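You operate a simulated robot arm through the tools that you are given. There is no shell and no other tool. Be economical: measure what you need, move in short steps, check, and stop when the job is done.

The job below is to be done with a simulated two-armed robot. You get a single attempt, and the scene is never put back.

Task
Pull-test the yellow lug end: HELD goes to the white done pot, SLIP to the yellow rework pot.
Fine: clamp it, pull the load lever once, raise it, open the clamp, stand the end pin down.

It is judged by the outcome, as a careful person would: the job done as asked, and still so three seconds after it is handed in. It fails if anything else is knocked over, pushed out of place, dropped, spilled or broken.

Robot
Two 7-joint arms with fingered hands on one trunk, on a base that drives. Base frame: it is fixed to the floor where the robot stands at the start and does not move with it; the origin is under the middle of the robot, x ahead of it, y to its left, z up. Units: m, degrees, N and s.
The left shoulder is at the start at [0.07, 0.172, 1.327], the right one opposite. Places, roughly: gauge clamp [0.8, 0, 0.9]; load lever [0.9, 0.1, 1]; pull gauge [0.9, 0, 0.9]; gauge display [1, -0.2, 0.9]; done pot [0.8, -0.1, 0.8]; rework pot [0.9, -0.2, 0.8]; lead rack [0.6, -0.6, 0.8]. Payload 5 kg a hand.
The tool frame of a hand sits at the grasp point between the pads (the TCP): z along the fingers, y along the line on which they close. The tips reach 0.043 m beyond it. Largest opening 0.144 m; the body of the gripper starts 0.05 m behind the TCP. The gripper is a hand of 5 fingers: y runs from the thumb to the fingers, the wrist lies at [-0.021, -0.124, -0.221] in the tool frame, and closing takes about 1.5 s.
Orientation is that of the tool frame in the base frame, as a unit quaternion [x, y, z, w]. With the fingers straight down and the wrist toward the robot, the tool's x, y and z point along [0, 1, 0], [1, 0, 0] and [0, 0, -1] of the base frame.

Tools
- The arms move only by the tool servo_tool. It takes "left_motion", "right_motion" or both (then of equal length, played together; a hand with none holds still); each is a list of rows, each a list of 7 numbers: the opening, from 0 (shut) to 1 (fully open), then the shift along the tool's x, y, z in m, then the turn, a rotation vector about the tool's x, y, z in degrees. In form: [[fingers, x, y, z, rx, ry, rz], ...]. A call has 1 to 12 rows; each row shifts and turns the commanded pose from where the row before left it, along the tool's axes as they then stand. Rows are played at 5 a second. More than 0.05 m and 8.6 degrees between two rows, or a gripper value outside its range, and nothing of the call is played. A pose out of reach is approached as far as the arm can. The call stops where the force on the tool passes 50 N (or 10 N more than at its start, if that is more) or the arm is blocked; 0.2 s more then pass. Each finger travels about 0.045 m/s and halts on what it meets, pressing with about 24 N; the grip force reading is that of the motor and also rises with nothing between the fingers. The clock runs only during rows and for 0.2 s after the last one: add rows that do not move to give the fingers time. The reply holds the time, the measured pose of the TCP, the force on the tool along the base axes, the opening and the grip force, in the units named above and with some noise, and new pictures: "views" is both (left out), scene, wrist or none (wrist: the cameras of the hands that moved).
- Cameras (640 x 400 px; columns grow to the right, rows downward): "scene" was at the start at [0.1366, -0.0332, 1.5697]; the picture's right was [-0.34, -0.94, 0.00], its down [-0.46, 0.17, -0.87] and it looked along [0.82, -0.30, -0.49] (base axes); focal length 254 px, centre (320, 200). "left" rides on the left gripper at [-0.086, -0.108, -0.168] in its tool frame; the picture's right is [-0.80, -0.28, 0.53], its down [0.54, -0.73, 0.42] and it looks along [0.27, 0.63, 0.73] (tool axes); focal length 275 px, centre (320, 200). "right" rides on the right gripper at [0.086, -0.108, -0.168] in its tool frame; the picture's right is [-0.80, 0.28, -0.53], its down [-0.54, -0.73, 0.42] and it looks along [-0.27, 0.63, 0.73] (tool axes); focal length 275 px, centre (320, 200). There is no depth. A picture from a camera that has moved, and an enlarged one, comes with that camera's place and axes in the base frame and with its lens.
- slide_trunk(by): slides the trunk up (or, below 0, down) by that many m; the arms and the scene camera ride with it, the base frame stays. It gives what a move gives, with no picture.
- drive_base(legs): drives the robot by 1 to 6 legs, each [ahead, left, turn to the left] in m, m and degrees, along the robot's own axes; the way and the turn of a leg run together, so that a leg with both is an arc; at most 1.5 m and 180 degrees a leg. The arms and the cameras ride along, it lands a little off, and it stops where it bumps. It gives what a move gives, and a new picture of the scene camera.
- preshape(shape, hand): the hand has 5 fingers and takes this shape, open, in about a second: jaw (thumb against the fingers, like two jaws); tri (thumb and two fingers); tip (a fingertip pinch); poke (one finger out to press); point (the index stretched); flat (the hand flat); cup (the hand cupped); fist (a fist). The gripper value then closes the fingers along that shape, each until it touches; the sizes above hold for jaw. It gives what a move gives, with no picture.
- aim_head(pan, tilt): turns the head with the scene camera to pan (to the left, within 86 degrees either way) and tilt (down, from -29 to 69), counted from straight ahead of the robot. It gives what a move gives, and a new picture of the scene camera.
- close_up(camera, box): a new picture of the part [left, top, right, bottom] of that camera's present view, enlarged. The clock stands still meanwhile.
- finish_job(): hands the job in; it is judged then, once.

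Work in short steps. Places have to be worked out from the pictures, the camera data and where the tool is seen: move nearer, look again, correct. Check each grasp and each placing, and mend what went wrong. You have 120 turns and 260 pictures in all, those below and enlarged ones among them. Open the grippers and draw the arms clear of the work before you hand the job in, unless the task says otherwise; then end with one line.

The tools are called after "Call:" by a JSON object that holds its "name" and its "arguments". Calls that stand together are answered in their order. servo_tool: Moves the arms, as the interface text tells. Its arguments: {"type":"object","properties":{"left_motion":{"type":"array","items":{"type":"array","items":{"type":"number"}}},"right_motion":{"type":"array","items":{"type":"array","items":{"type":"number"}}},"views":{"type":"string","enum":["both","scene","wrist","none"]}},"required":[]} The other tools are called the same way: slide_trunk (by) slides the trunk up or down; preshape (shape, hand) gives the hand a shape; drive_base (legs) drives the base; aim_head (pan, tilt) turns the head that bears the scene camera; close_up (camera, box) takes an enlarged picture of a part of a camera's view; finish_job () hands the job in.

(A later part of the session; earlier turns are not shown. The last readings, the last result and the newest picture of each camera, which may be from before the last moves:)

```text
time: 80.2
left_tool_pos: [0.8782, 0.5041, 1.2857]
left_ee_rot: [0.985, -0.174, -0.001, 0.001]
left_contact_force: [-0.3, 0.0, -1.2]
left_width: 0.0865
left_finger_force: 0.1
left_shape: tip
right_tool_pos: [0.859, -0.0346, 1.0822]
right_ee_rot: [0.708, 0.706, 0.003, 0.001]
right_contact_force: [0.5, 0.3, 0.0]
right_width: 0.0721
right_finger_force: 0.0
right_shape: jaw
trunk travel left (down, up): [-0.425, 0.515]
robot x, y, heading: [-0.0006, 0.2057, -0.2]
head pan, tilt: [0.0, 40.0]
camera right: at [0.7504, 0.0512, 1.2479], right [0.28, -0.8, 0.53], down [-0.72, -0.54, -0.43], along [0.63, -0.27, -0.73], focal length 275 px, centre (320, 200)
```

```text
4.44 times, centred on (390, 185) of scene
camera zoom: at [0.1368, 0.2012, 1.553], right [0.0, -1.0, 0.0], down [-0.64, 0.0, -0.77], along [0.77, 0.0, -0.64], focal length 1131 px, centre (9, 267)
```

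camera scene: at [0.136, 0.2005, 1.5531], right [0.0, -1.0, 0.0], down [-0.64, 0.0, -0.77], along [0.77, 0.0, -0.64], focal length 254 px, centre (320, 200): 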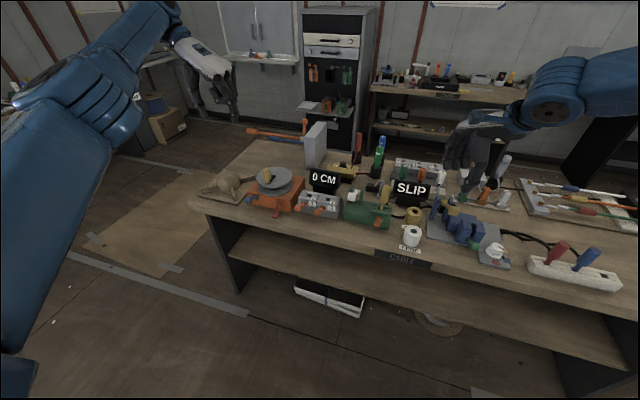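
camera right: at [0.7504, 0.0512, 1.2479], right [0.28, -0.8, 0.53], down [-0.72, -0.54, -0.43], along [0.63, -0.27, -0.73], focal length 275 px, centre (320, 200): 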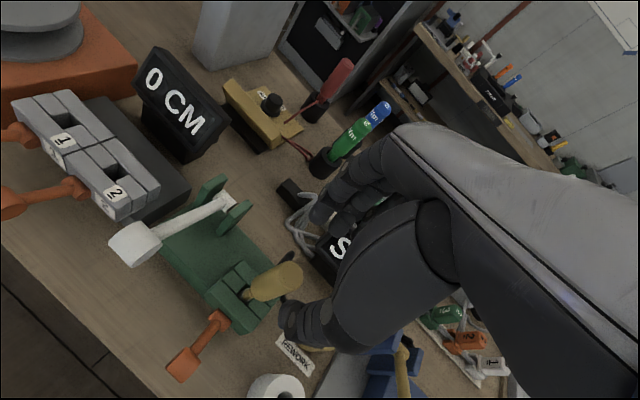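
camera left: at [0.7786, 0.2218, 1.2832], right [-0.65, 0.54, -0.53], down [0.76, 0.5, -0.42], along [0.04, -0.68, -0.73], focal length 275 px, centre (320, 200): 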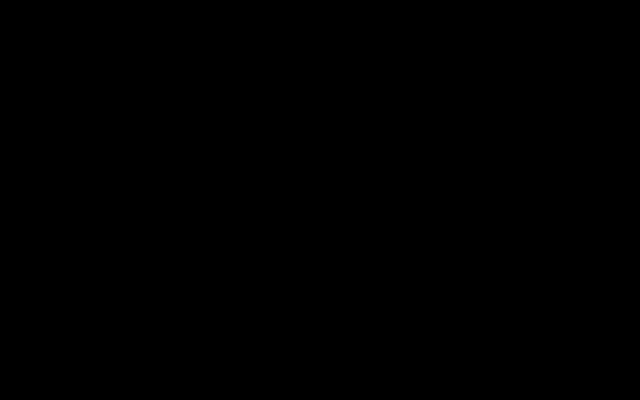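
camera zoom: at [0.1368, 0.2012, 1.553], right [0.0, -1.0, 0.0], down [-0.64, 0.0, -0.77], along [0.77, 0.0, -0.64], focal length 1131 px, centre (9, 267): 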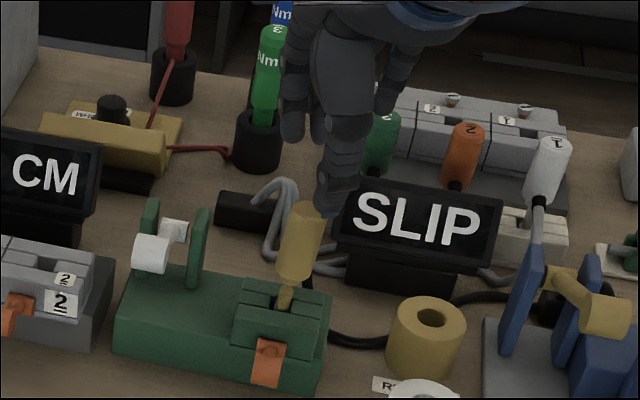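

Sleeve top at (0.861, -0.040): nearly centred. I shift 4 mm right and lower around it to z≈0.98.

Call:
{"name": "servo_tool", "arguments": {"right_motion": [[0.5, -0.004, 0.001, 0.025, 0, 0, 0], [0.5, 0, 0, 0.025, 0, 0, 0], [0.5, 0, 0, 0.025, 0, 0, 0], [0.5, 0, 0, 0.025, 0, 0, 0], [0.5, 0, 0, 0, 0, 0, 0]], "views": "wrist"}}

Call:
{"name": "close_up", "arguments": {"camera": "right", "box": [180, 160, 420, 340]}}

Call:
{"name": "close_up", "arguments": {"camera": "scene", "box": [330, 140, 450, 230]}}

```text
time: 81.4
left_tool_pos: [0.8785, 0.5057, 1.2846]
left_ee_rot: [0.985, -0.174, 0.0, 0.0]
left_contact_force: [-0.2, -0.1, 0.2]
left_width: 0.0863
left_finger_force: 0.2
left_shape: tip
right_tool_pos: [0.8516, -0.0463, 0.9918]
right_ee_rot: [0.708, 0.706, 0.004, 0.001]
right_contact_force: [-0.3, 0.1, 0.6]
right_width: 0.0722
right_finger_force: 0.0
right_shape: jaw
right hand out of reach, approached as far as the arm can: row 4
trunk travel left (down, up): [-0.425, 0.515]
robot x, y, heading: [-0.001, 0.2021, -0.1]
head pan, tilt: [0.0, 40.0]
camera right: at [0.742, 0.0396, 1.1578], right [0.28, -0.8, 0.53], down [-0.72, -0.54, -0.43], along [0.63, -0.27, -0.73], focal length 275 px, centre (320, 200)
```

right: 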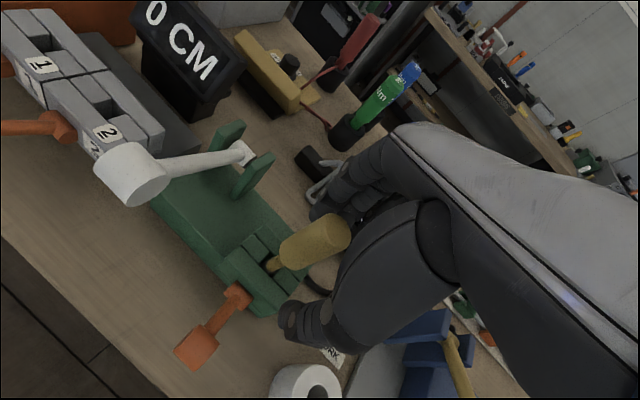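

```text
2.22 times, centred on (300, 250) of right
camera zoom: at [0.742, 0.0396, 1.1578], right [0.28, -0.8, 0.53], down [-0.72, -0.54, -0.43], along [0.63, -0.27, -0.73], focal length 612 px, centre (364, 89)
```

zoom: 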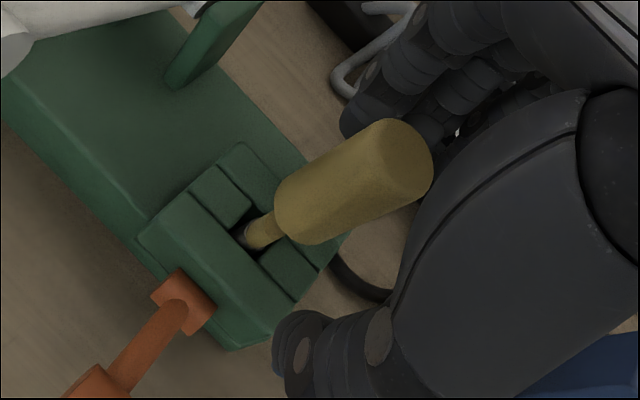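

```text
4.44 times, centred on (390, 185) of scene
camera zoom: at [0.1361, 0.2011, 1.5531], right [0.0, -1.0, 0.0], down [-0.64, 0.0, -0.77], along [0.77, 0.0, -0.64], focal length 1131 px, centre (9, 267)
```

zoom: 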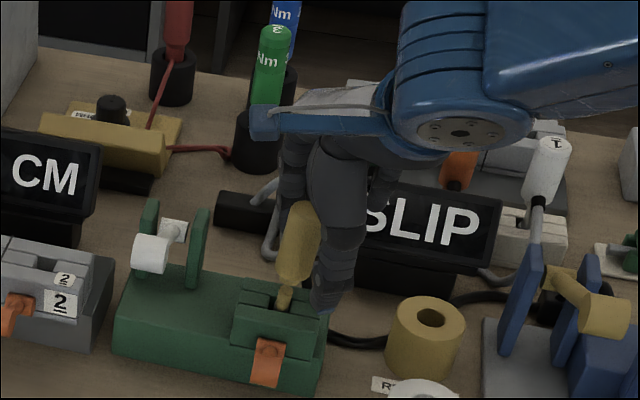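

Reach limit again; I go back up 5 cm with the xy correction, then use the trunk to lower.

Call:
{"name": "servo_tool", "arguments": {"right_motion": [[0.5, 0, 0, -0.025, 0, 0, 0], [0.5, 0, 0, -0.025, 0, 0, 0], [0.5, 0.008, 0.007, -0.01, 0, 0, 0], [0.5, 0, 0, 0, 0, 0, 0]], "views": "none"}}

Call:
{"name": "close_up", "arguments": {"camera": "right", "box": [180, 160, 420, 340]}}

```text
time: 82.4
left_tool_pos: [0.8778, 0.5032, 1.2848]
left_ee_rot: [0.985, -0.175, 0.0, 0.0]
left_contact_force: [0.2, 1.0, -0.1]
left_width: 0.0863
left_finger_force: 0.0
left_shape: tip
right_tool_pos: [0.8585, -0.0395, 1.051]
right_ee_rot: [0.709, 0.705, 0.004, 0.001]
right_contact_force: [0.5, -0.1, -0.2]
right_width: 0.0724
right_finger_force: 0.0
right_shape: jaw
trunk travel left (down, up): [-0.425, 0.515]
robot x, y, heading: [0.0008, 0.2007, -0.2]
head pan, tilt: [0.0, 40.0]
```

```text
2.22 times, centred on (300, 250) of right
camera zoom: at [0.7493, 0.0472, 1.2171], right [0.28, -0.8, 0.53], down [-0.73, -0.54, -0.43], along [0.63, -0.27, -0.73], focal length 612 px, centre (364, 89)
```

zoom: 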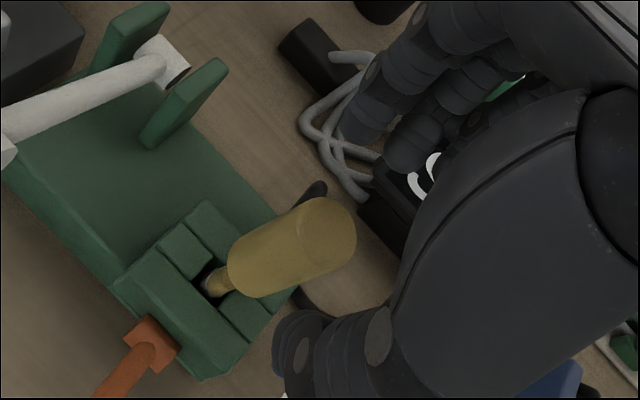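

Centred on the sleeve. Lower by trunk 7 cm.

Call:
{"name": "slide_trunk", "arguments": {"by": -0.07}}

Call:
{"name": "close_up", "arguments": {"camera": "right", "box": [180, 160, 420, 340]}}

Call:
{"name": "close_up", "arguments": {"camera": "scene", "box": [330, 140, 450, 230]}}

```text
time: 83.5
left_tool_pos: [0.8779, 0.5043, 1.2158]
left_ee_rot: [0.985, -0.175, -0.001, 0.0]
left_contact_force: [0.2, 0.0, -0.4]
left_width: 0.0864
left_finger_force: 0.1
left_shape: tip
right_tool_pos: [0.8587, -0.0374, 0.9807]
right_ee_rot: [0.708, 0.706, 0.004, 0.001]
right_contact_force: [0.0, 0.9, 0.1]
right_width: 0.0722
right_finger_force: 0.0
right_shape: jaw
trunk travel left (down, up): [-0.355, 0.585]
robot x, y, heading: [-0.0008, 0.2014, 0.3]
head pan, tilt: [0.0, 40.0]
```

```text
2.22 times, centred on (300, 250) of right
camera zoom: at [0.7491, 0.0475, 1.1474], right [0.28, -0.8, 0.53], down [-0.72, -0.54, -0.43], along [0.63, -0.27, -0.73], focal length 612 px, centre (364, 89)
```

zoom: 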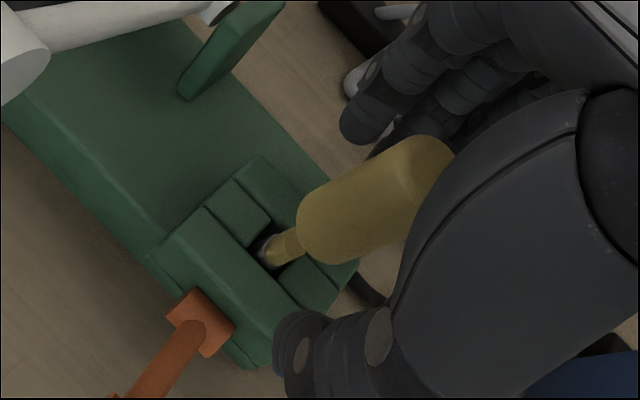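

```text
4.44 times, centred on (390, 185) of scene
camera zoom: at [0.136, 0.2008, 1.4832], right [0.0, -1.0, 0.0], down [-0.64, 0.0, -0.77], along [0.77, 0.0, -0.64], focal length 1131 px, centre (9, 267)
```

zoom: 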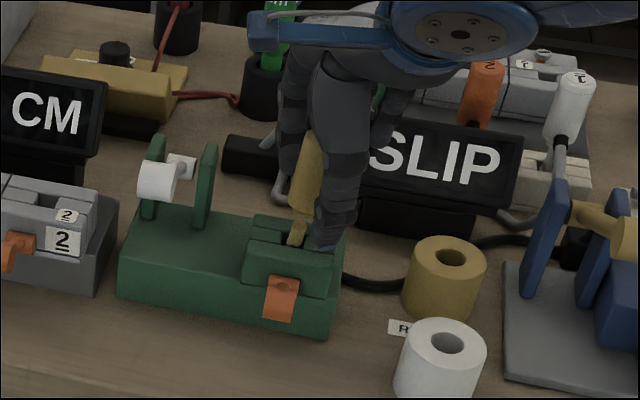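

Sleeve stands between thumb and fingers. Closing the grip.

Call:
{"name": "servo_tool", "arguments": {"right_motion": [[0.4, 0, 0, 0, 0, 0, 0], [0.3, 0, 0, 0, 0, 0, 0], [0.2, 0, 0, 0, 0, 0, 0], [0.1, 0, 0, 0, 0, 0, 0], [0.05, 0, 0, 0, 0, 0, 0], [0.05, 0, 0, 0, 0, 0, 0]], "views": "none"}}

Call:
{"name": "close_up", "arguments": {"camera": "right", "box": [180, 160, 420, 340]}}

Call:
{"name": "close_up", "arguments": {"camera": "scene", "box": [330, 140, 450, 230]}}

```text
time: 84.9
left_tool_pos: [0.8779, 0.5042, 1.216]
left_ee_rot: [0.985, -0.175, 0.0, 0.0]
left_contact_force: [0.2, 0.7, 0.1]
left_width: 0.0864
left_finger_force: 0.0
left_shape: tip
right_tool_pos: [0.8584, -0.0387, 0.9802]
right_ee_rot: [0.708, 0.706, 0.003, 0.002]
right_contact_force: [-1.9, 0.6, 0.3]
right_width: 0.0189
right_finger_force: 23.9
right_shape: jaw
trunk travel left (down, up): [-0.355, 0.585]
robot x, y, heading: [-0.0019, 0.2053, -0.4]
head pan, tilt: [0.0, 40.0]
```

```text
2.22 times, centred on (300, 250) of right
camera zoom: at [0.749, 0.0474, 1.1469], right [0.28, -0.8, 0.53], down [-0.73, -0.54, -0.43], along [0.63, -0.27, -0.73], focal length 612 px, centre (364, 89)
```

zoom: 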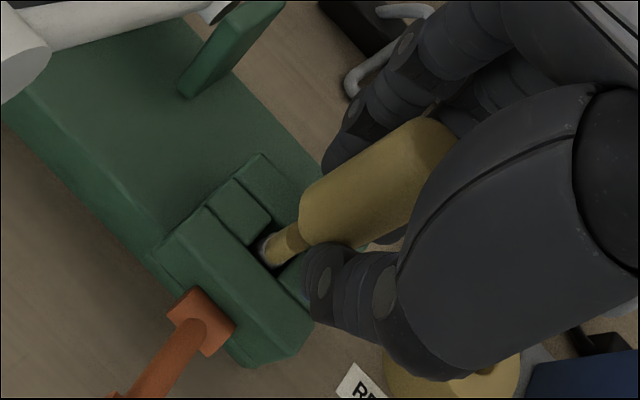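

```text
4.44 times, centred on (390, 185) of scene
camera zoom: at [0.1361, 0.2008, 1.483], right [0.0, -1.0, 0.0], down [-0.64, 0.0, -0.77], along [0.77, 0.0, -0.64], focal length 1131 px, centre (9, 267)
```

zoom: 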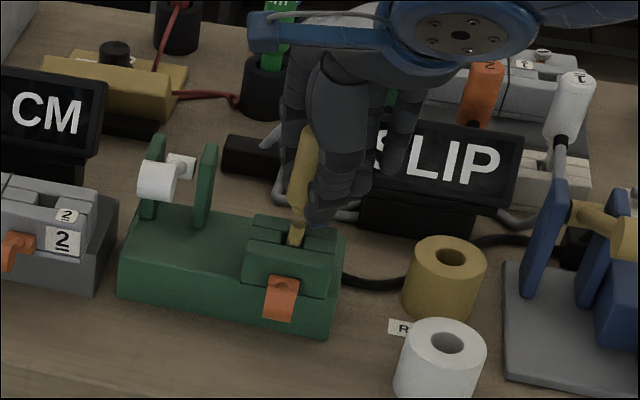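

Width 0.019 is less than the sleeve's ~0.03, so I'm gripping off-centre (thumb sits to the right). I reopen, shift 12 mm to the left and regrip.

Call:
{"name": "servo_tool", "arguments": {"right_motion": [[0.3, 0, 0, 0, 0, 0, 0], [0.5, 0, 0, 0, 0, 0, 0], [0.5, 0, 0, 0, 0, 0, 0], [0.5, 0, 0, 0, 0, 0, 0], [0.5, 0.006, 0.001, 0, 0, 0, 0], [0.5, 0.007, 0.001, 0, 0, 0, 0], [0.5, 0, 0, 0, 0, 0, 0]], "views": "none"}}

Call:
{"name": "close_up", "arguments": {"camera": "right", "box": [180, 160, 420, 340]}}

Call:
{"name": "close_up", "arguments": {"camera": "scene", "box": [330, 140, 450, 230]}}

```text
time: 86.5
left_tool_pos: [0.8767, 0.5039, 1.2156]
left_ee_rot: [0.985, -0.175, 0.001, 0.0]
left_contact_force: [1.2, 0.4, 0.5]
left_width: 0.0865
left_finger_force: 0.0
left_shape: tip
right_tool_pos: [0.8602, -0.0252, 0.9813]
right_ee_rot: [0.708, 0.706, 0.005, 0.002]
right_contact_force: [0.1, 0.2, 1.0]
right_width: 0.0715
right_finger_force: 0.1
right_shape: jaw
trunk travel left (down, up): [-0.355, 0.585]
robot x, y, heading: [-0.0047, 0.2036, -0.1]
head pan, tilt: [0.0, 40.0]
```

```text
2.22 times, centred on (300, 250) of right
camera zoom: at [0.751, 0.0605, 1.1474], right [0.28, -0.8, 0.53], down [-0.72, -0.54, -0.43], along [0.63, -0.27, -0.73], focal length 612 px, centre (364, 89)
```

zoom: 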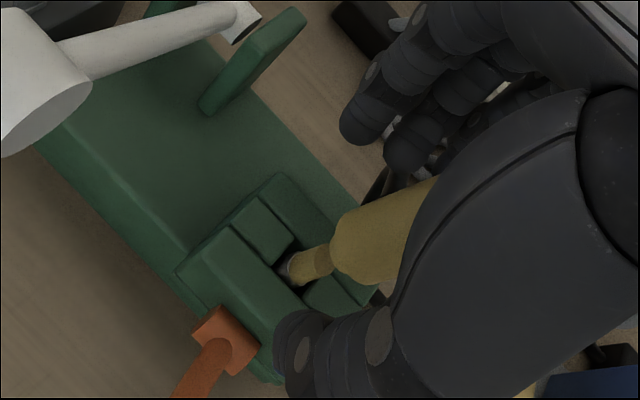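

```text
4.44 times, centred on (390, 185) of scene
camera zoom: at [0.136, 0.2007, 1.4831], right [0.0, -1.0, 0.0], down [-0.64, 0.0, -0.77], along [0.77, 0.0, -0.64], focal length 1131 px, centre (9, 267)
```

zoom: 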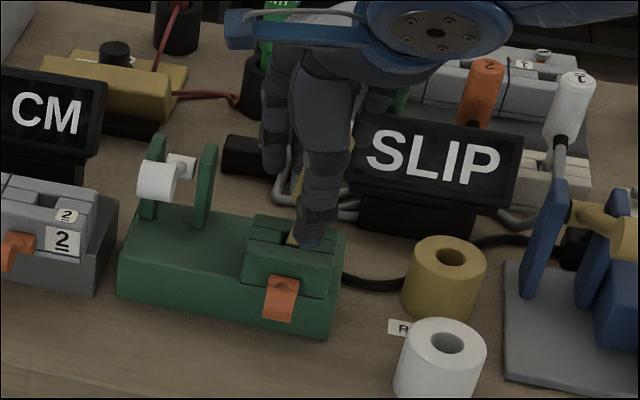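

Now the thumb is in line with the sleeve. Closing again.

Call:
{"name": "servo_tool", "arguments": {"right_motion": [[0.4, 0, 0, 0, 0, 0, 0], [0.3, 0, 0, 0, 0, 0, 0], [0.2, 0, 0, 0, 0, 0, 0], [0.1, 0, 0, 0, 0, 0, 0], [0.05, 0, 0, 0, 0, 0, 0], [0.05, 0, 0, 0, 0, 0, 0]], "views": "none"}}

Call:
{"name": "close_up", "arguments": {"camera": "right", "box": [180, 160, 420, 340]}}

Call:
{"name": "close_up", "arguments": {"camera": "scene", "box": [330, 140, 450, 230]}}

```text
time: 87.9
left_tool_pos: [0.8765, 0.5049, 1.2153]
left_ee_rot: [0.985, -0.175, 0.0, 0.001]
left_contact_force: [0.4, 0.2, 0.5]
left_width: 0.0862
left_finger_force: 0.1
left_shape: tip
right_tool_pos: [0.8593, -0.0237, 0.9812]
right_ee_rot: [0.708, 0.706, 0.004, 0.001]
right_contact_force: [-3.7, 2.2, -0.6]
right_width: 0.0129
right_finger_force: 24.2
right_shape: jaw
trunk travel left (down, up): [-0.355, 0.585]
robot x, y, heading: [-0.0004, 0.2034, -0.0]
head pan, tilt: [0.0, 40.0]
```

```text
2.22 times, centred on (300, 250) of right
camera zoom: at [0.75, 0.0612, 1.1473], right [0.28, -0.8, 0.53], down [-0.72, -0.54, -0.43], along [0.63, -0.27, -0.73], focal length 612 px, centre (364, 89)
```

zoom: 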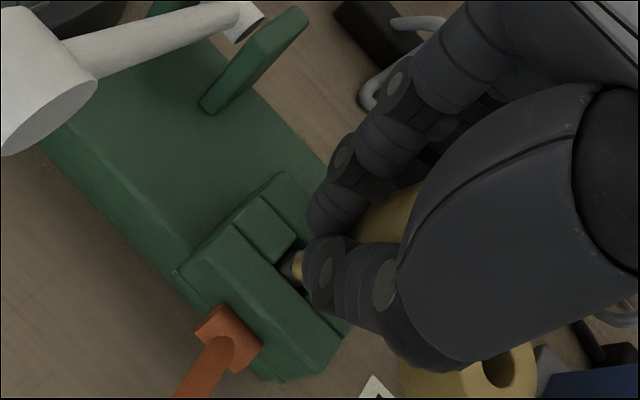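

```text
4.44 times, centred on (390, 185) of scene
camera zoom: at [0.1353, 0.2012, 1.4831], right [0.0, -1.0, 0.0], down [-0.64, 0.0, -0.77], along [0.77, 0.0, -0.64], focal length 1131 px, centre (9, 267)
```

zoom: 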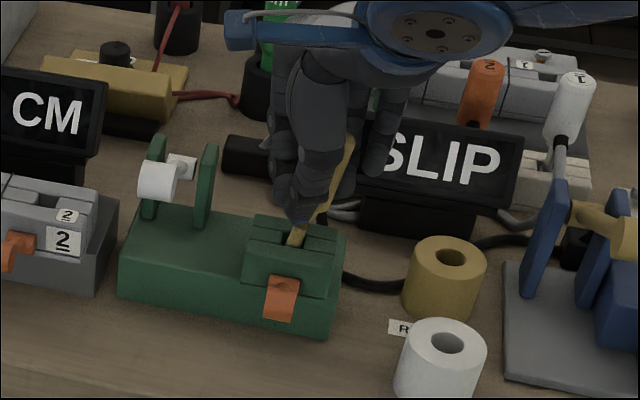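

The sleeve squeezed to the right this time. The right spot is in between; I open and look at the lug.

Call:
{"name": "servo_tool", "arguments": {"right_motion": [[0.3, 0, 0, 0, 0, 0, 0], [0.5, 0, 0, 0, 0, 0, 0], [0.5, 0, 0, 0, 0, 0, 0], [0.5, 0, 0, 0, 0, 0, 0], [0.5, -0.007, 0, 0, 0, 0, 0], [0.5, 0, 0, 0, 0, 0, 0]], "views": "none"}}

Call:
{"name": "close_up", "arguments": {"camera": "right", "box": [180, 160, 420, 340]}}

Call:
{"name": "close_up", "arguments": {"camera": "scene", "box": [370, 150, 420, 190]}}

```text
time: 89.3
left_tool_pos: [0.8767, 0.5044, 1.2138]
left_ee_rot: [0.985, -0.175, 0.0, 0.0]
left_contact_force: [-0.3, -0.9, -0.3]
left_width: 0.0863
left_finger_force: 0.0
left_shape: tip
right_tool_pos: [0.8615, -0.032, 0.981]
right_ee_rot: [0.708, 0.706, 0.004, 0.001]
right_contact_force: [-0.2, 0.1, -0.4]
right_width: 0.0716
right_finger_force: 0.1
right_shape: jaw
trunk travel left (down, up): [-0.355, 0.585]
robot x, y, heading: [-0.0019, 0.2056, -0.1]
head pan, tilt: [0.0, 40.0]
```

```text
2.22 times, centred on (300, 250) of right
camera zoom: at [0.751, 0.0538, 1.1476], right [0.28, -0.8, 0.53], down [-0.72, -0.54, -0.43], along [0.63, -0.27, -0.73], focal length 612 px, centre (364, 89)
```

zoom: 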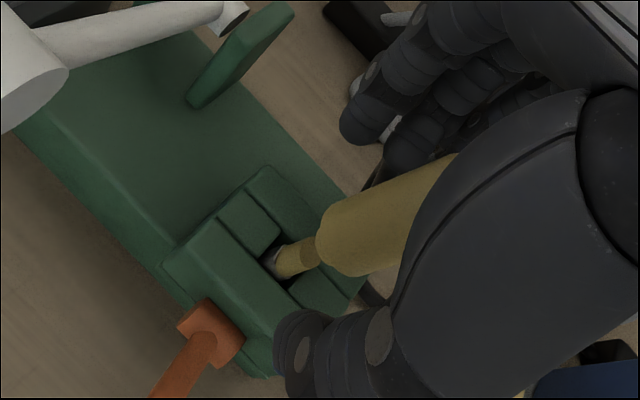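

```text
10.00 times, centred on (395, 170) of scene
camera zoom: at [0.1361, 0.2011, 1.4831], right [0.0, -1.0, 0.0], down [-0.64, 0.0, -0.77], along [0.77, 0.0, -0.64], focal length 2545 px, centre (-430, 500)
```

zoom: 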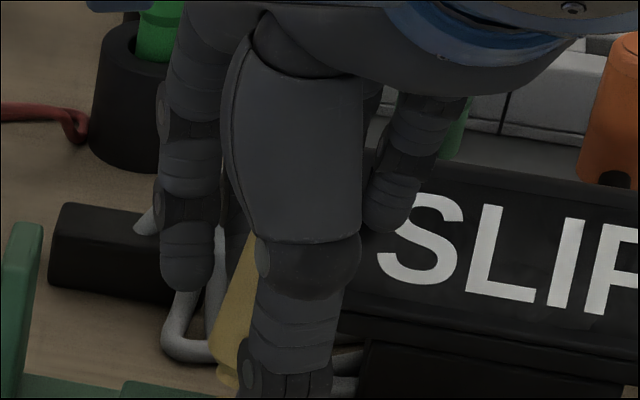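

Sleeve is upright and now centred between the two previous tries. Close again.

Call:
{"name": "servo_tool", "arguments": {"right_motion": [[0.4, 0, 0, 0, 0, 0, 0], [0.3, 0, 0, 0, 0, 0, 0], [0.2, 0, 0, 0, 0, 0, 0], [0.1, 0, 0, 0, 0, 0, 0], [0.05, 0, 0, 0, 0, 0, 0], [0.05, 0, 0, 0, 0, 0, 0]], "views": "none"}}

Call:
{"name": "close_up", "arguments": {"camera": "right", "box": [180, 160, 420, 340]}}

Call:
{"name": "close_up", "arguments": {"camera": "scene", "box": [370, 150, 420, 190]}}

```text
time: 90.7
left_tool_pos: [0.8754, 0.5046, 1.216]
left_ee_rot: [0.985, -0.174, 0.0, 0.0]
left_contact_force: [0.7, 1.2, -0.7]
left_width: 0.0862
left_finger_force: 0.1
left_shape: tip
right_tool_pos: [0.8606, -0.0324, 0.981]
right_ee_rot: [0.708, 0.706, 0.003, 0.001]
right_contact_force: [-5.8, 1.7, 0.2]
right_width: 0.0193
right_finger_force: 23.3
right_shape: jaw
trunk travel left (down, up): [-0.355, 0.585]
robot x, y, heading: [0.0013, 0.2048, 0.0]
head pan, tilt: [0.0, 40.0]
```

```text
2.22 times, centred on (300, 250) of right
camera zoom: at [0.7503, 0.0538, 1.1475], right [0.28, -0.8, 0.53], down [-0.72, -0.54, -0.43], along [0.63, -0.27, -0.73], focal length 612 px, centre (364, 89)
```

zoom: 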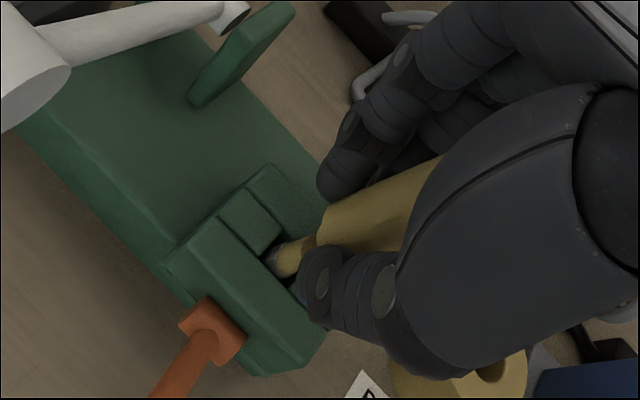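

```text
10.00 times, centred on (395, 170) of scene
camera zoom: at [0.1355, 0.2009, 1.4831], right [0.0, -1.0, 0.0], down [-0.64, 0.0, -0.77], along [0.77, 0.0, -0.64], focal length 2545 px, centre (-430, 500)
```

zoom: 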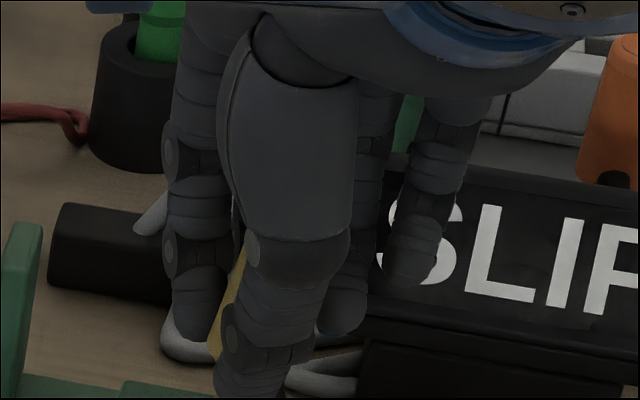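

The sleeve is held between thumb, index and middle. I lift 2.5 cm as a test.

Call:
{"name": "servo_tool", "arguments": {"right_motion": [[0, 0, 0, -0.01, 0, 0, 0], [0, 0, 0, -0.015, 0, 0, 0], [0, 0, 0, 0, 0, 0, 0]], "views": "none"}}

Call:
{"name": "close_up", "arguments": {"camera": "right", "box": [180, 160, 420, 340]}}

Call:
{"name": "close_up", "arguments": {"camera": "scene", "box": [350, 150, 430, 210]}}

```text
time: 91.5
left_tool_pos: [0.8783, 0.5041, 1.2141]
left_ee_rot: [0.985, -0.174, 0.0, 0.0]
left_contact_force: [0.5, 0.7, -0.4]
left_width: 0.0863
left_finger_force: 0.0
left_shape: tip
right_tool_pos: [0.8604, -0.0327, 1.0052]
right_ee_rot: [0.708, 0.706, 0.004, 0.001]
right_contact_force: [0.0, -0.3, -1.3]
right_width: 0.0192
right_finger_force: 24.2
right_shape: jaw
trunk travel left (down, up): [-0.355, 0.585]
robot x, y, heading: [-0.0015, 0.206, 0.2]
head pan, tilt: [0.0, 40.0]
```

```text
2.22 times, centred on (300, 250) of right
camera zoom: at [0.7513, 0.053, 1.1717], right [0.28, -0.8, 0.53], down [-0.73, -0.54, -0.43], along [0.63, -0.27, -0.73], focal length 612 px, centre (364, 89)
```

zoom: 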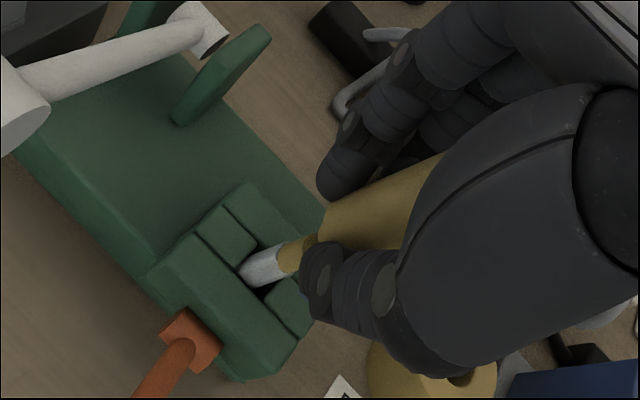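

```text
6.67 times, centred on (390, 180) of scene
camera zoom: at [0.1369, 0.2006, 1.483], right [0.0, -1.0, 0.0], down [-0.64, 0.0, -0.77], along [0.77, 0.0, -0.64], focal length 1696 px, centre (-147, 333)
```

zoom: 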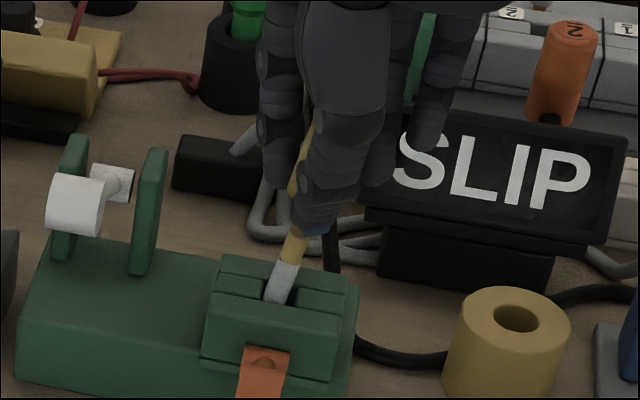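

The whole lug rises together, grey pin included. I continue lifting until the pin clears.

Call:
{"name": "servo_tool", "arguments": {"right_motion": [[0, 0, 0, -0.02, 0, 0, 0], [0, 0, 0, -0.025, 0, 0, 0], [0, 0, 0, -0.025, 0, 0, 0], [0, 0, 0, -0.02, 0, 0, 0], [0, 0, 0, 0, 0, 0, 0]], "views": "none"}}

Call:
{"name": "close_up", "arguments": {"camera": "right", "box": [180, 160, 420, 340]}}

Call:
{"name": "close_up", "arguments": {"camera": "scene", "box": [350, 130, 430, 190]}}

```text
time: 92.7
left_tool_pos: [0.8782, 0.5042, 1.2153]
left_ee_rot: [0.985, -0.174, -0.001, 0.001]
left_contact_force: [0.2, -0.1, -0.1]
left_width: 0.0864
left_finger_force: 0.0
left_shape: tip
right_tool_pos: [0.8587, -0.0335, 1.0952]
right_ee_rot: [0.709, 0.706, 0.003, 0.001]
right_contact_force: [0.1, -0.9, -1.7]
right_width: 0.0191
right_finger_force: 23.7
right_shape: jaw
trunk travel left (down, up): [-0.355, 0.585]
robot x, y, heading: [0.0014, 0.2049, -0.2]
head pan, tilt: [0.0, 40.0]
```

```text
2.22 times, centred on (300, 250) of right
camera zoom: at [0.7505, 0.053, 1.262], right [0.28, -0.8, 0.53], down [-0.73, -0.54, -0.43], along [0.63, -0.27, -0.73], focal length 612 px, centre (364, 89)
```

zoom: 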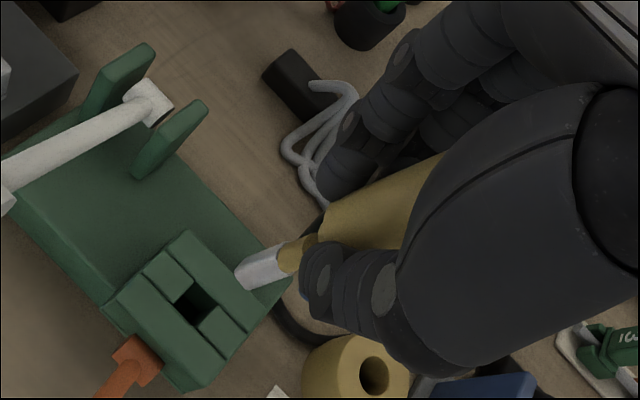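

```text
6.67 times, centred on (390, 160) of scene
camera zoom: at [0.1369, 0.2006, 1.483], right [0.0, -1.0, 0.0], down [-0.64, 0.0, -0.77], along [0.77, 0.0, -0.64], focal length 1696 px, centre (-147, 467)
```

zoom: 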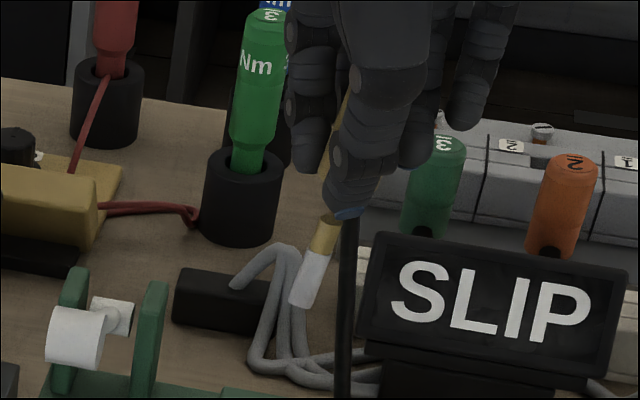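

The pin is clear of the jaw. I check the black cable-like thing behind the hand with a wider view.

Call:
{"name": "close_up", "arguments": {"camera": "scene", "box": [340, 120, 460, 220]}}

Call:
{"name": "close_up", "arguments": {"camera": "right", "box": [200, 200, 360, 360]}}

```text
4.00 times, centred on (400, 170) of scene
camera zoom: at [0.1369, 0.2006, 1.483], right [0.0, -1.0, 0.0], down [-0.64, 0.0, -0.77], along [0.77, 0.0, -0.64], focal length 1018 px, centre (0, 320)
```

zoom: 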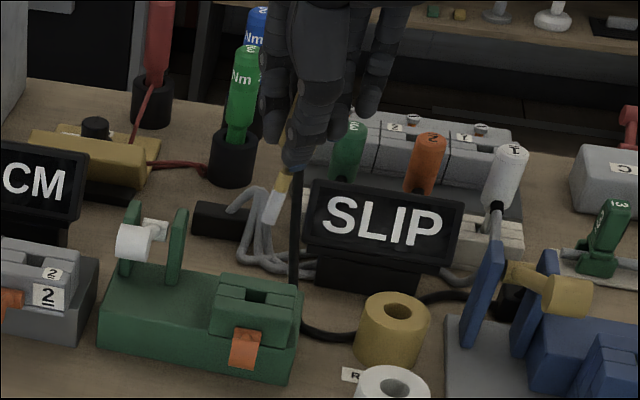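

```text
2.50 times, centred on (280, 280) of right
camera zoom: at [0.7505, 0.053, 1.262], right [0.28, -0.8, 0.53], down [-0.73, -0.54, -0.43], along [0.63, -0.27, -0.73], focal length 688 px, centre (420, 0)
```

zoom: 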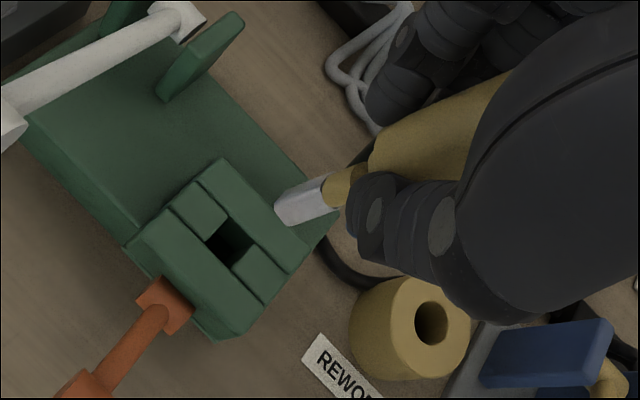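

The lug carries its own black lead; it's held almost upright (≈5° lean). Driving the base 0.14 m right carries the lug toward the rework pot while keeping the arm pose.

Call:
{"name": "drive_base", "arguments": {"legs": [[0, -0.14, 0]]}}

Call:
{"name": "servo_tool", "arguments": {"right_motion": [[0, 0, 0.008, 0, 0, -2.5, 0], [0, 0, 0.008, 0, 0, -2.5, 0], [0, 0, 0.008, 0, 0, 0, 0], [0, 0, 0, 0, 0, 0, 0]], "views": "wrist"}}

Call:
{"name": "close_up", "arguments": {"camera": "right", "box": [160, 180, 400, 360]}}

Call:
{"name": "close_up", "arguments": {"camera": "scene", "box": [320, 120, 440, 220]}}

```text
time: 94.0
left_tool_pos: [0.878, 0.3673, 1.2151]
left_ee_rot: [0.985, -0.173, 0.0, 0.001]
left_contact_force: [-0.4, 0.1, -0.9]
left_width: 0.0861
left_finger_force: 0.1
left_shape: tip
right_tool_pos: [0.8596, -0.1703, 1.0956]
right_ee_rot: [0.708, 0.706, 0.003, 0.002]
right_contact_force: [0.6, 0.0, -1.4]
right_width: 0.0189
right_finger_force: 23.7
right_shape: jaw
trunk travel left (down, up): [-0.355, 0.585]
robot x, y, heading: [-0.0001, 0.0656, 0.0]
head pan, tilt: [0.0, 40.0]
camera scene: at [0.1362, 0.0626, 1.483], right [0.0, -1.0, 0.0], down [-0.64, 0.0, -0.77], along [0.77, 0.0, -0.64], focal length 254 px, centre (320, 200)
```

scene: 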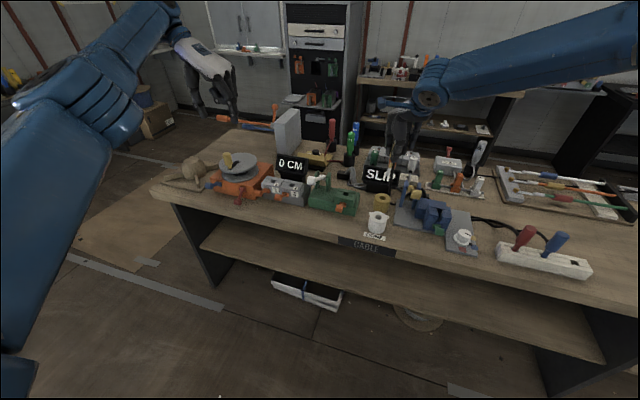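

```text
time: 95.0
left_tool_pos: [0.8774, 0.3663, 1.2158]
left_ee_rot: [0.985, -0.173, 0.001, 0.0]
left_contact_force: [0.5, 0.2, -0.7]
left_width: 0.0861
left_finger_force: 0.1
left_shape: tip
right_tool_pos: [0.8828, -0.1723, 1.0954]
right_ee_rot: [0.708, 0.705, -0.027, 0.031]
right_contact_force: [-0.7, 0.0, -1.1]
right_width: 0.0191
right_finger_force: 23.9
right_shape: jaw
trunk travel left (down, up): [-0.355, 0.585]
robot x, y, heading: [-0.001, 0.0588, -0.0]
head pan, tilt: [0.0, 40.0]
camera right: at [0.7737, -0.071, 1.2544], right [0.28, -0.75, 0.6], down [-0.72, -0.57, -0.38], along [0.63, -0.33, -0.7], focal length 275 px, centre (320, 200)
```

right: 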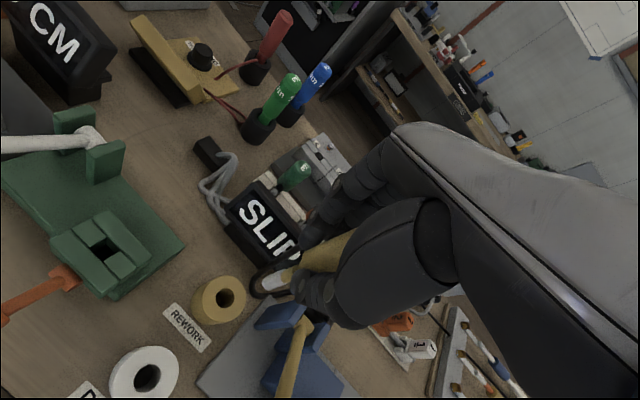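

```text
2.22 times, centred on (280, 270) of right
camera zoom: at [0.7737, -0.071, 1.2544], right [0.28, -0.75, 0.6], down [-0.72, -0.57, -0.38], along [0.63, -0.33, -0.7], focal length 612 px, centre (409, 44)
```

zoom: 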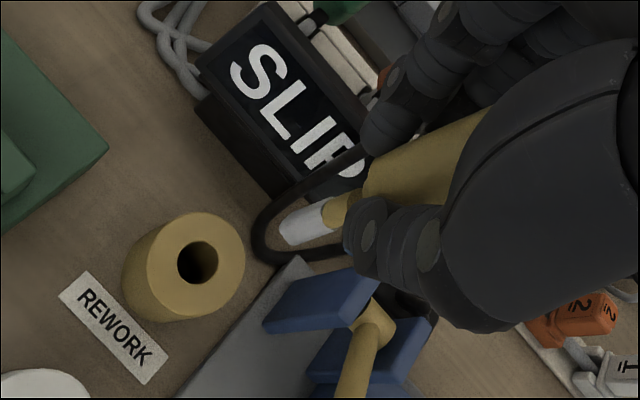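

```text
4.00 times, centred on (380, 170) of scene
camera zoom: at [0.136, 0.0619, 1.4831], right [0.0, -1.0, 0.0], down [-0.64, 0.0, -0.77], along [0.77, 0.0, -0.64], focal length 1018 px, centre (80, 320)
```

zoom: 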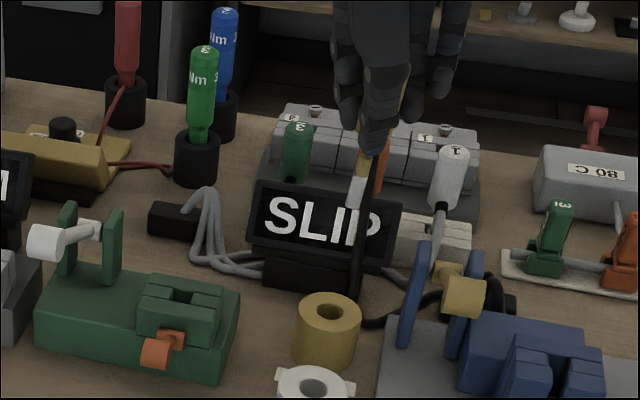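

Pin tip ≈ (0.879, -0.175) and the hole centre ≈ (0.877, -0.1735): aligned. I lower by trunk 9 cm so that the tip is just above the pot.

Call:
{"name": "slide_trunk", "arguments": {"by": -0.09}}

Call:
{"name": "close_up", "arguments": {"camera": "right", "box": [160, 180, 400, 360]}}

Call:
{"name": "close_up", "arguments": {"camera": "scene", "box": [320, 120, 440, 220]}}

```text
time: 96.2
left_tool_pos: [0.8774, 0.3655, 1.1258]
left_ee_rot: [0.985, -0.174, 0.0, 0.0]
left_contact_force: [-0.8, -0.4, 0.0]
left_width: 0.0862
left_finger_force: 0.1
left_shape: tip
right_tool_pos: [0.8824, -0.1709, 1.0063]
right_ee_rot: [0.708, 0.705, -0.027, 0.033]
right_contact_force: [0.5, -0.8, -0.2]
right_width: 0.0191
right_finger_force: 24.2
right_shape: jaw
trunk travel left (down, up): [-0.265, 0.675]
robot x, y, heading: [-0.0018, 0.061, -0.2]
head pan, tilt: [0.0, 40.0]
```

```text
2.22 times, centred on (280, 270) of right
camera zoom: at [0.7734, -0.0713, 1.1648], right [0.28, -0.75, 0.6], down [-0.72, -0.57, -0.38], along [0.63, -0.33, -0.7], focal length 612 px, centre (409, 44)
```

zoom: 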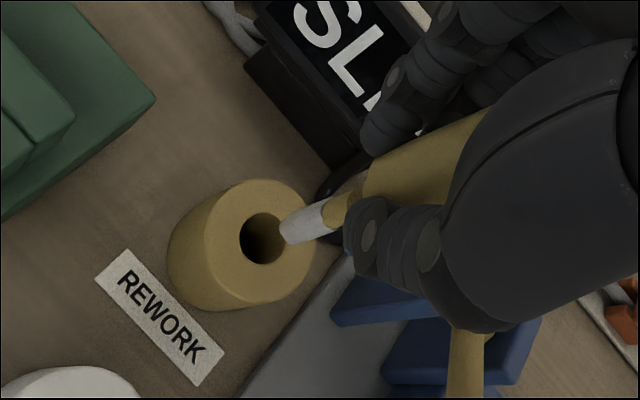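

```text
4.00 times, centred on (380, 170) of scene
camera zoom: at [0.1357, 0.0614, 1.3932], right [0.0, -1.0, 0.0], down [-0.64, 0.0, -0.77], along [0.77, 0.0, -0.64], focal length 1018 px, centre (80, 320)
```

zoom: 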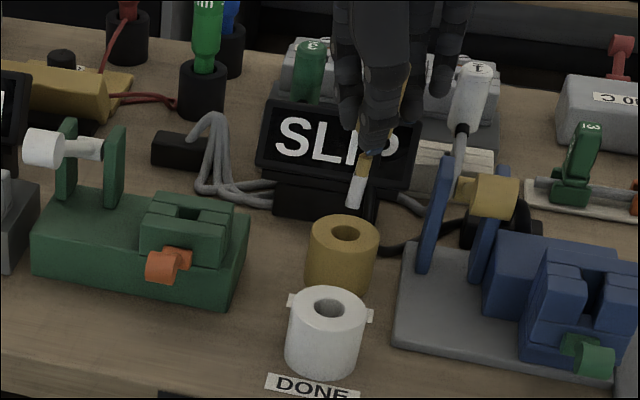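

Dropping straight down lands the tip in the hole centre in both views. I lower with the arm in small steps, compensating for the 5° tool tilt.

Call:
{"name": "servo_tool", "arguments": {"right_motion": [[0, 0.0009, 0, 0.01, 0, 0, 0], [0, 0.0009, 0, 0.01, 0, 0, 0], [0, 0.0009, 0, 0.01, 0, 0, 0], [0, 0.0009, 0, 0.01, 0, 0, 0], [0, 0, 0, 0, 0, 0, 0]], "views": "none"}}

Call:
{"name": "close_up", "arguments": {"camera": "right", "box": [160, 180, 400, 360]}}

Call:
{"name": "close_up", "arguments": {"camera": "scene", "box": [340, 130, 430, 210]}}

```text
time: 97.4
left_tool_pos: [0.878, 0.3647, 1.1247]
left_ee_rot: [0.985, -0.173, 0.0, 0.0]
left_contact_force: [0.0, 0.0, 0.6]
left_width: 0.0862
left_finger_force: 0.1
left_shape: tip
right_tool_pos: [0.8829, -0.1719, 0.9654]
right_ee_rot: [0.708, 0.705, -0.028, 0.032]
right_contact_force: [-0.3, 0.0, -1.1]
right_width: 0.0191
right_finger_force: 23.9
right_shape: jaw
trunk travel left (down, up): [-0.265, 0.675]
robot x, y, heading: [0.0005, 0.0632, -0.1]
head pan, tilt: [0.0, 40.0]
```

```text
2.22 times, centred on (280, 270) of right
camera zoom: at [0.7739, -0.0709, 1.1243], right [0.28, -0.75, 0.6], down [-0.72, -0.57, -0.38], along [0.63, -0.33, -0.7], focal length 612 px, centre (409, 44)
```

zoom: 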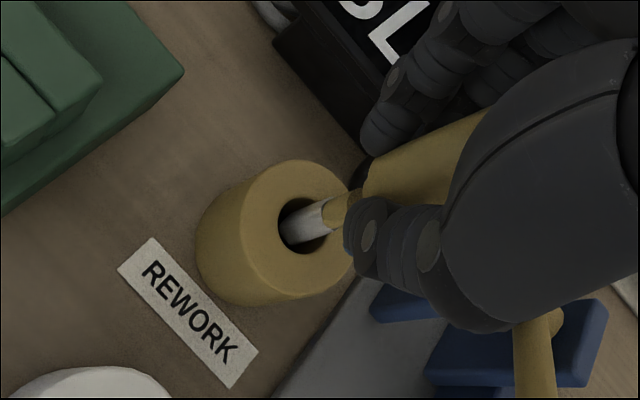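

```text
5.00 times, centred on (385, 170) of scene
camera zoom: at [0.1357, 0.0615, 1.3931], right [0.0, -1.0, 0.0], down [-0.64, 0.0, -0.77], along [0.77, 0.0, -0.64], focal length 1272 px, centre (-5, 350)
```

zoom: 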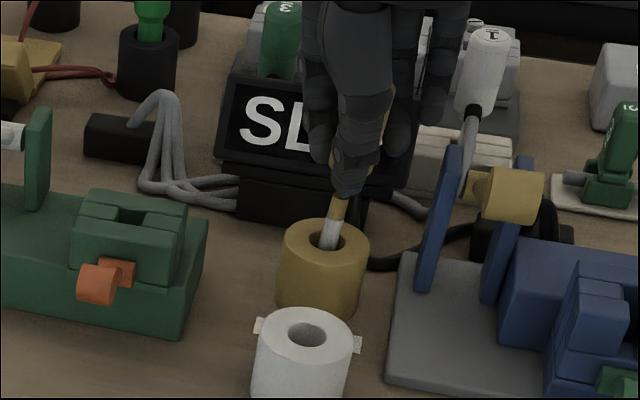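

The pin is in the hole. I continue down gently until it bottoms out.

Call:
{"name": "servo_tool", "arguments": {"right_motion": [[0, 0.0006, 0, 0.007, 0, 0, 0], [0, 0.0006, 0, 0.007, 0, 0, 0], [0, 0.0005, 0, 0.006, 0, 0, 0], [0, 0.0005, 0, 0.005, 0, 0, 0], [0, 0, 0, 0, 0, 0, 0]], "views": "none"}}

Call:
{"name": "close_up", "arguments": {"camera": "right", "box": [160, 180, 400, 360]}}

Call:
{"name": "close_up", "arguments": {"camera": "scene", "box": [340, 130, 430, 210]}}

```text
time: 98.6
left_tool_pos: [0.877, 0.3648, 1.1248]
left_ee_rot: [0.985, -0.174, 0.0, 0.0]
left_contact_force: [-0.5, 0.7, -0.7]
left_width: 0.0863
left_finger_force: 0.0
left_shape: tip
right_tool_pos: [0.8823, -0.1708, 0.9402]
right_ee_rot: [0.708, 0.705, -0.027, 0.032]
right_contact_force: [-4.4, 1.5, 1.7]
right_width: 0.0192
right_finger_force: 23.3
right_shape: jaw
trunk travel left (down, up): [-0.265, 0.675]
robot x, y, heading: [-0.0012, 0.065, 0.1]
head pan, tilt: [0.0, 40.0]
```

```text
2.22 times, centred on (280, 270) of right
camera zoom: at [0.7737, -0.0707, 1.0994], right [0.28, -0.75, 0.6], down [-0.72, -0.57, -0.38], along [0.63, -0.33, -0.7], focal length 612 px, centre (409, 44)
```

zoom: 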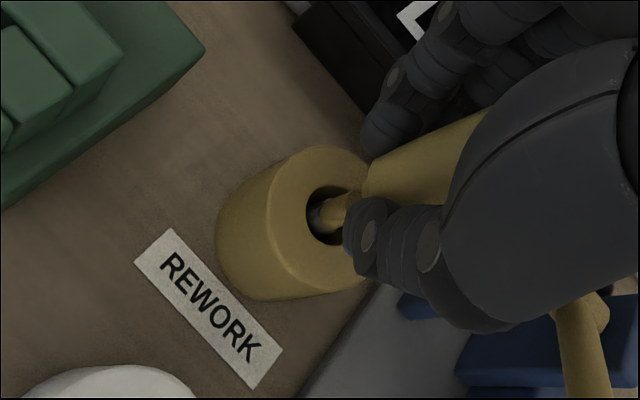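

```text
5.00 times, centred on (385, 170) of scene
camera zoom: at [0.1354, 0.0616, 1.3931], right [0.0, -1.0, 0.0], down [-0.64, 0.0, -0.77], along [0.77, 0.0, -0.64], focal length 1272 px, centre (-5, 350)
```

zoom: 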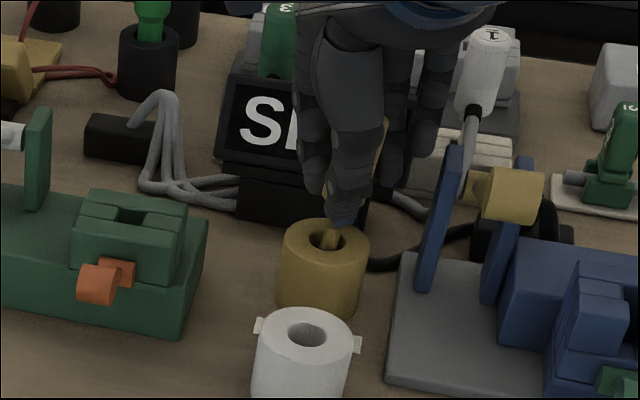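

Slight lateral contact (−4 N in x), so I shift 3 mm back and continue down slowly.

Call:
{"name": "servo_tool", "arguments": {"right_motion": [[0, 0, -0.003, 0.003, 0, 0, 0], [0, 0.0005, 0, 0.005, 0, 0, 0], [0, 0.0005, 0, 0.005, 0, 0, 0], [0, 0, 0, 0, 0, 0, 0]], "views": "none"}}

Call:
{"name": "close_up", "arguments": {"camera": "right", "box": [160, 180, 400, 360]}}

Call:
{"name": "close_up", "arguments": {"camera": "scene", "box": [360, 150, 410, 200]}}

```text
time: 99.6
left_tool_pos: [0.8775, 0.3655, 1.1261]
left_ee_rot: [0.985, -0.174, -0.001, 0.0]
left_contact_force: [-0.2, 0.5, 0.3]
left_width: 0.0862
left_finger_force: 0.0
left_shape: tip
right_tool_pos: [0.8799, -0.1715, 0.9286]
right_ee_rot: [0.708, 0.705, -0.026, 0.033]
right_contact_force: [-3.4, 1.9, 2.4]
right_width: 0.0193
right_finger_force: 23.7
right_shape: jaw
trunk travel left (down, up): [-0.265, 0.675]
robot x, y, heading: [-0.0001, 0.0617, 0.0]
head pan, tilt: [0.0, 40.0]
```

```text
2.22 times, centred on (280, 270) of right
camera zoom: at [0.7707, -0.0709, 1.0871], right [0.28, -0.75, 0.6], down [-0.72, -0.57, -0.38], along [0.63, -0.33, -0.7], focal length 612 px, centre (409, 44)
```

zoom: 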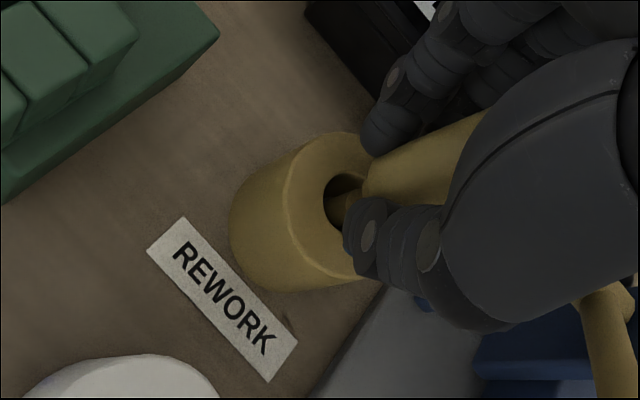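

```text
8.00 times, centred on (385, 175) of scene
camera zoom: at [0.1353, 0.0617, 1.3932], right [0.0, -1.0, 0.0], down [-0.64, 0.0, -0.77], along [0.77, 0.0, -0.64], focal length 2036 px, centre (-200, 400)
```

zoom: 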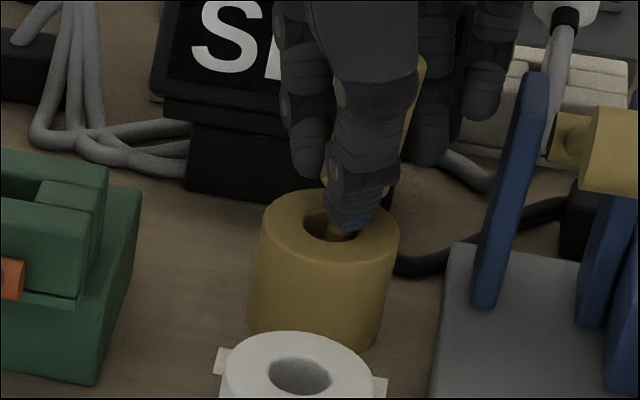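

Sleeve bottom should be within ~5 mm of the pot's rim. I lower 5 mm more and read the force.

Call:
{"name": "servo_tool", "arguments": {"right_motion": [[0, 0.001, -0.001, 0.003, 0, 0, 0], [0, 0, 0, 0.003, 0, 0, 0], [0, 0, 0, 0, 0, 0, 0]], "views": "none"}}

Call:
{"name": "close_up", "arguments": {"camera": "right", "box": [220, 180, 360, 300]}}

Call:
{"name": "close_up", "arguments": {"camera": "scene", "box": [360, 150, 410, 200]}}

```text
time: 100.4
left_tool_pos: [0.875, 0.3659, 1.1269]
left_ee_rot: [0.985, -0.174, 0.001, 0.001]
left_contact_force: [0.2, -0.4, -0.8]
left_width: 0.0862
left_finger_force: 0.0
left_shape: tip
right_tool_pos: [0.8776, -0.1708, 0.9264]
right_ee_rot: [0.708, 0.705, -0.025, 0.034]
right_contact_force: [-0.3, -0.4, 27.8]
right_width: 0.021
right_finger_force: 24.6
right_shape: jaw
trunk travel left (down, up): [-0.265, 0.675]
robot x, y, heading: [0.0036, 0.0612, -0.0]
head pan, tilt: [0.0, 40.0]
```

```text
3.33 times, centred on (290, 240) of right
camera zoom: at [0.7684, -0.07, 1.0847], right [0.27, -0.75, 0.6], down [-0.72, -0.57, -0.39], along [0.64, -0.33, -0.7], focal length 918 px, centre (420, 67)
```

zoom: 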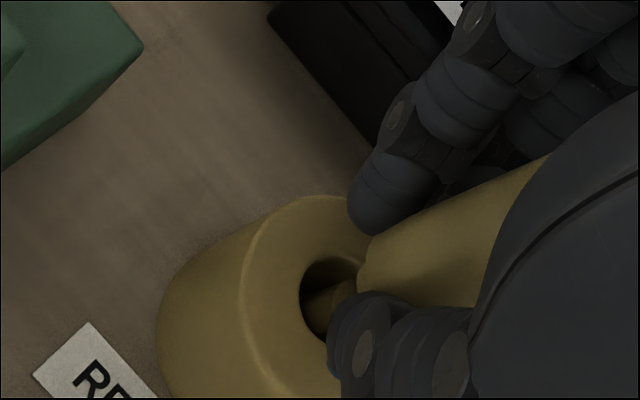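

```text
8.00 times, centred on (385, 175) of scene
camera zoom: at [0.1327, 0.0623, 1.3937], right [0.0, -1.0, 0.0], down [-0.64, 0.0, -0.77], along [0.77, 0.0, -0.64], focal length 2036 px, centre (-200, 400)
```

zoom: 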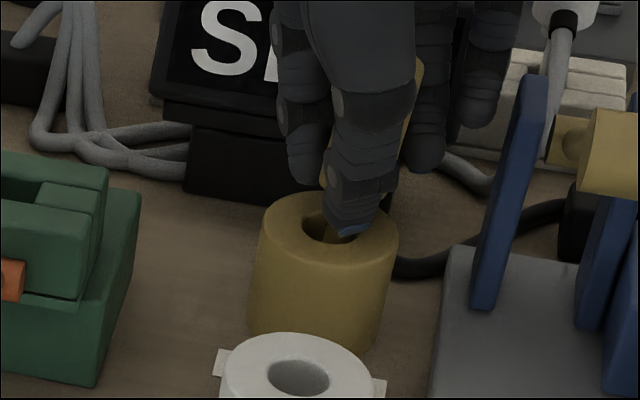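

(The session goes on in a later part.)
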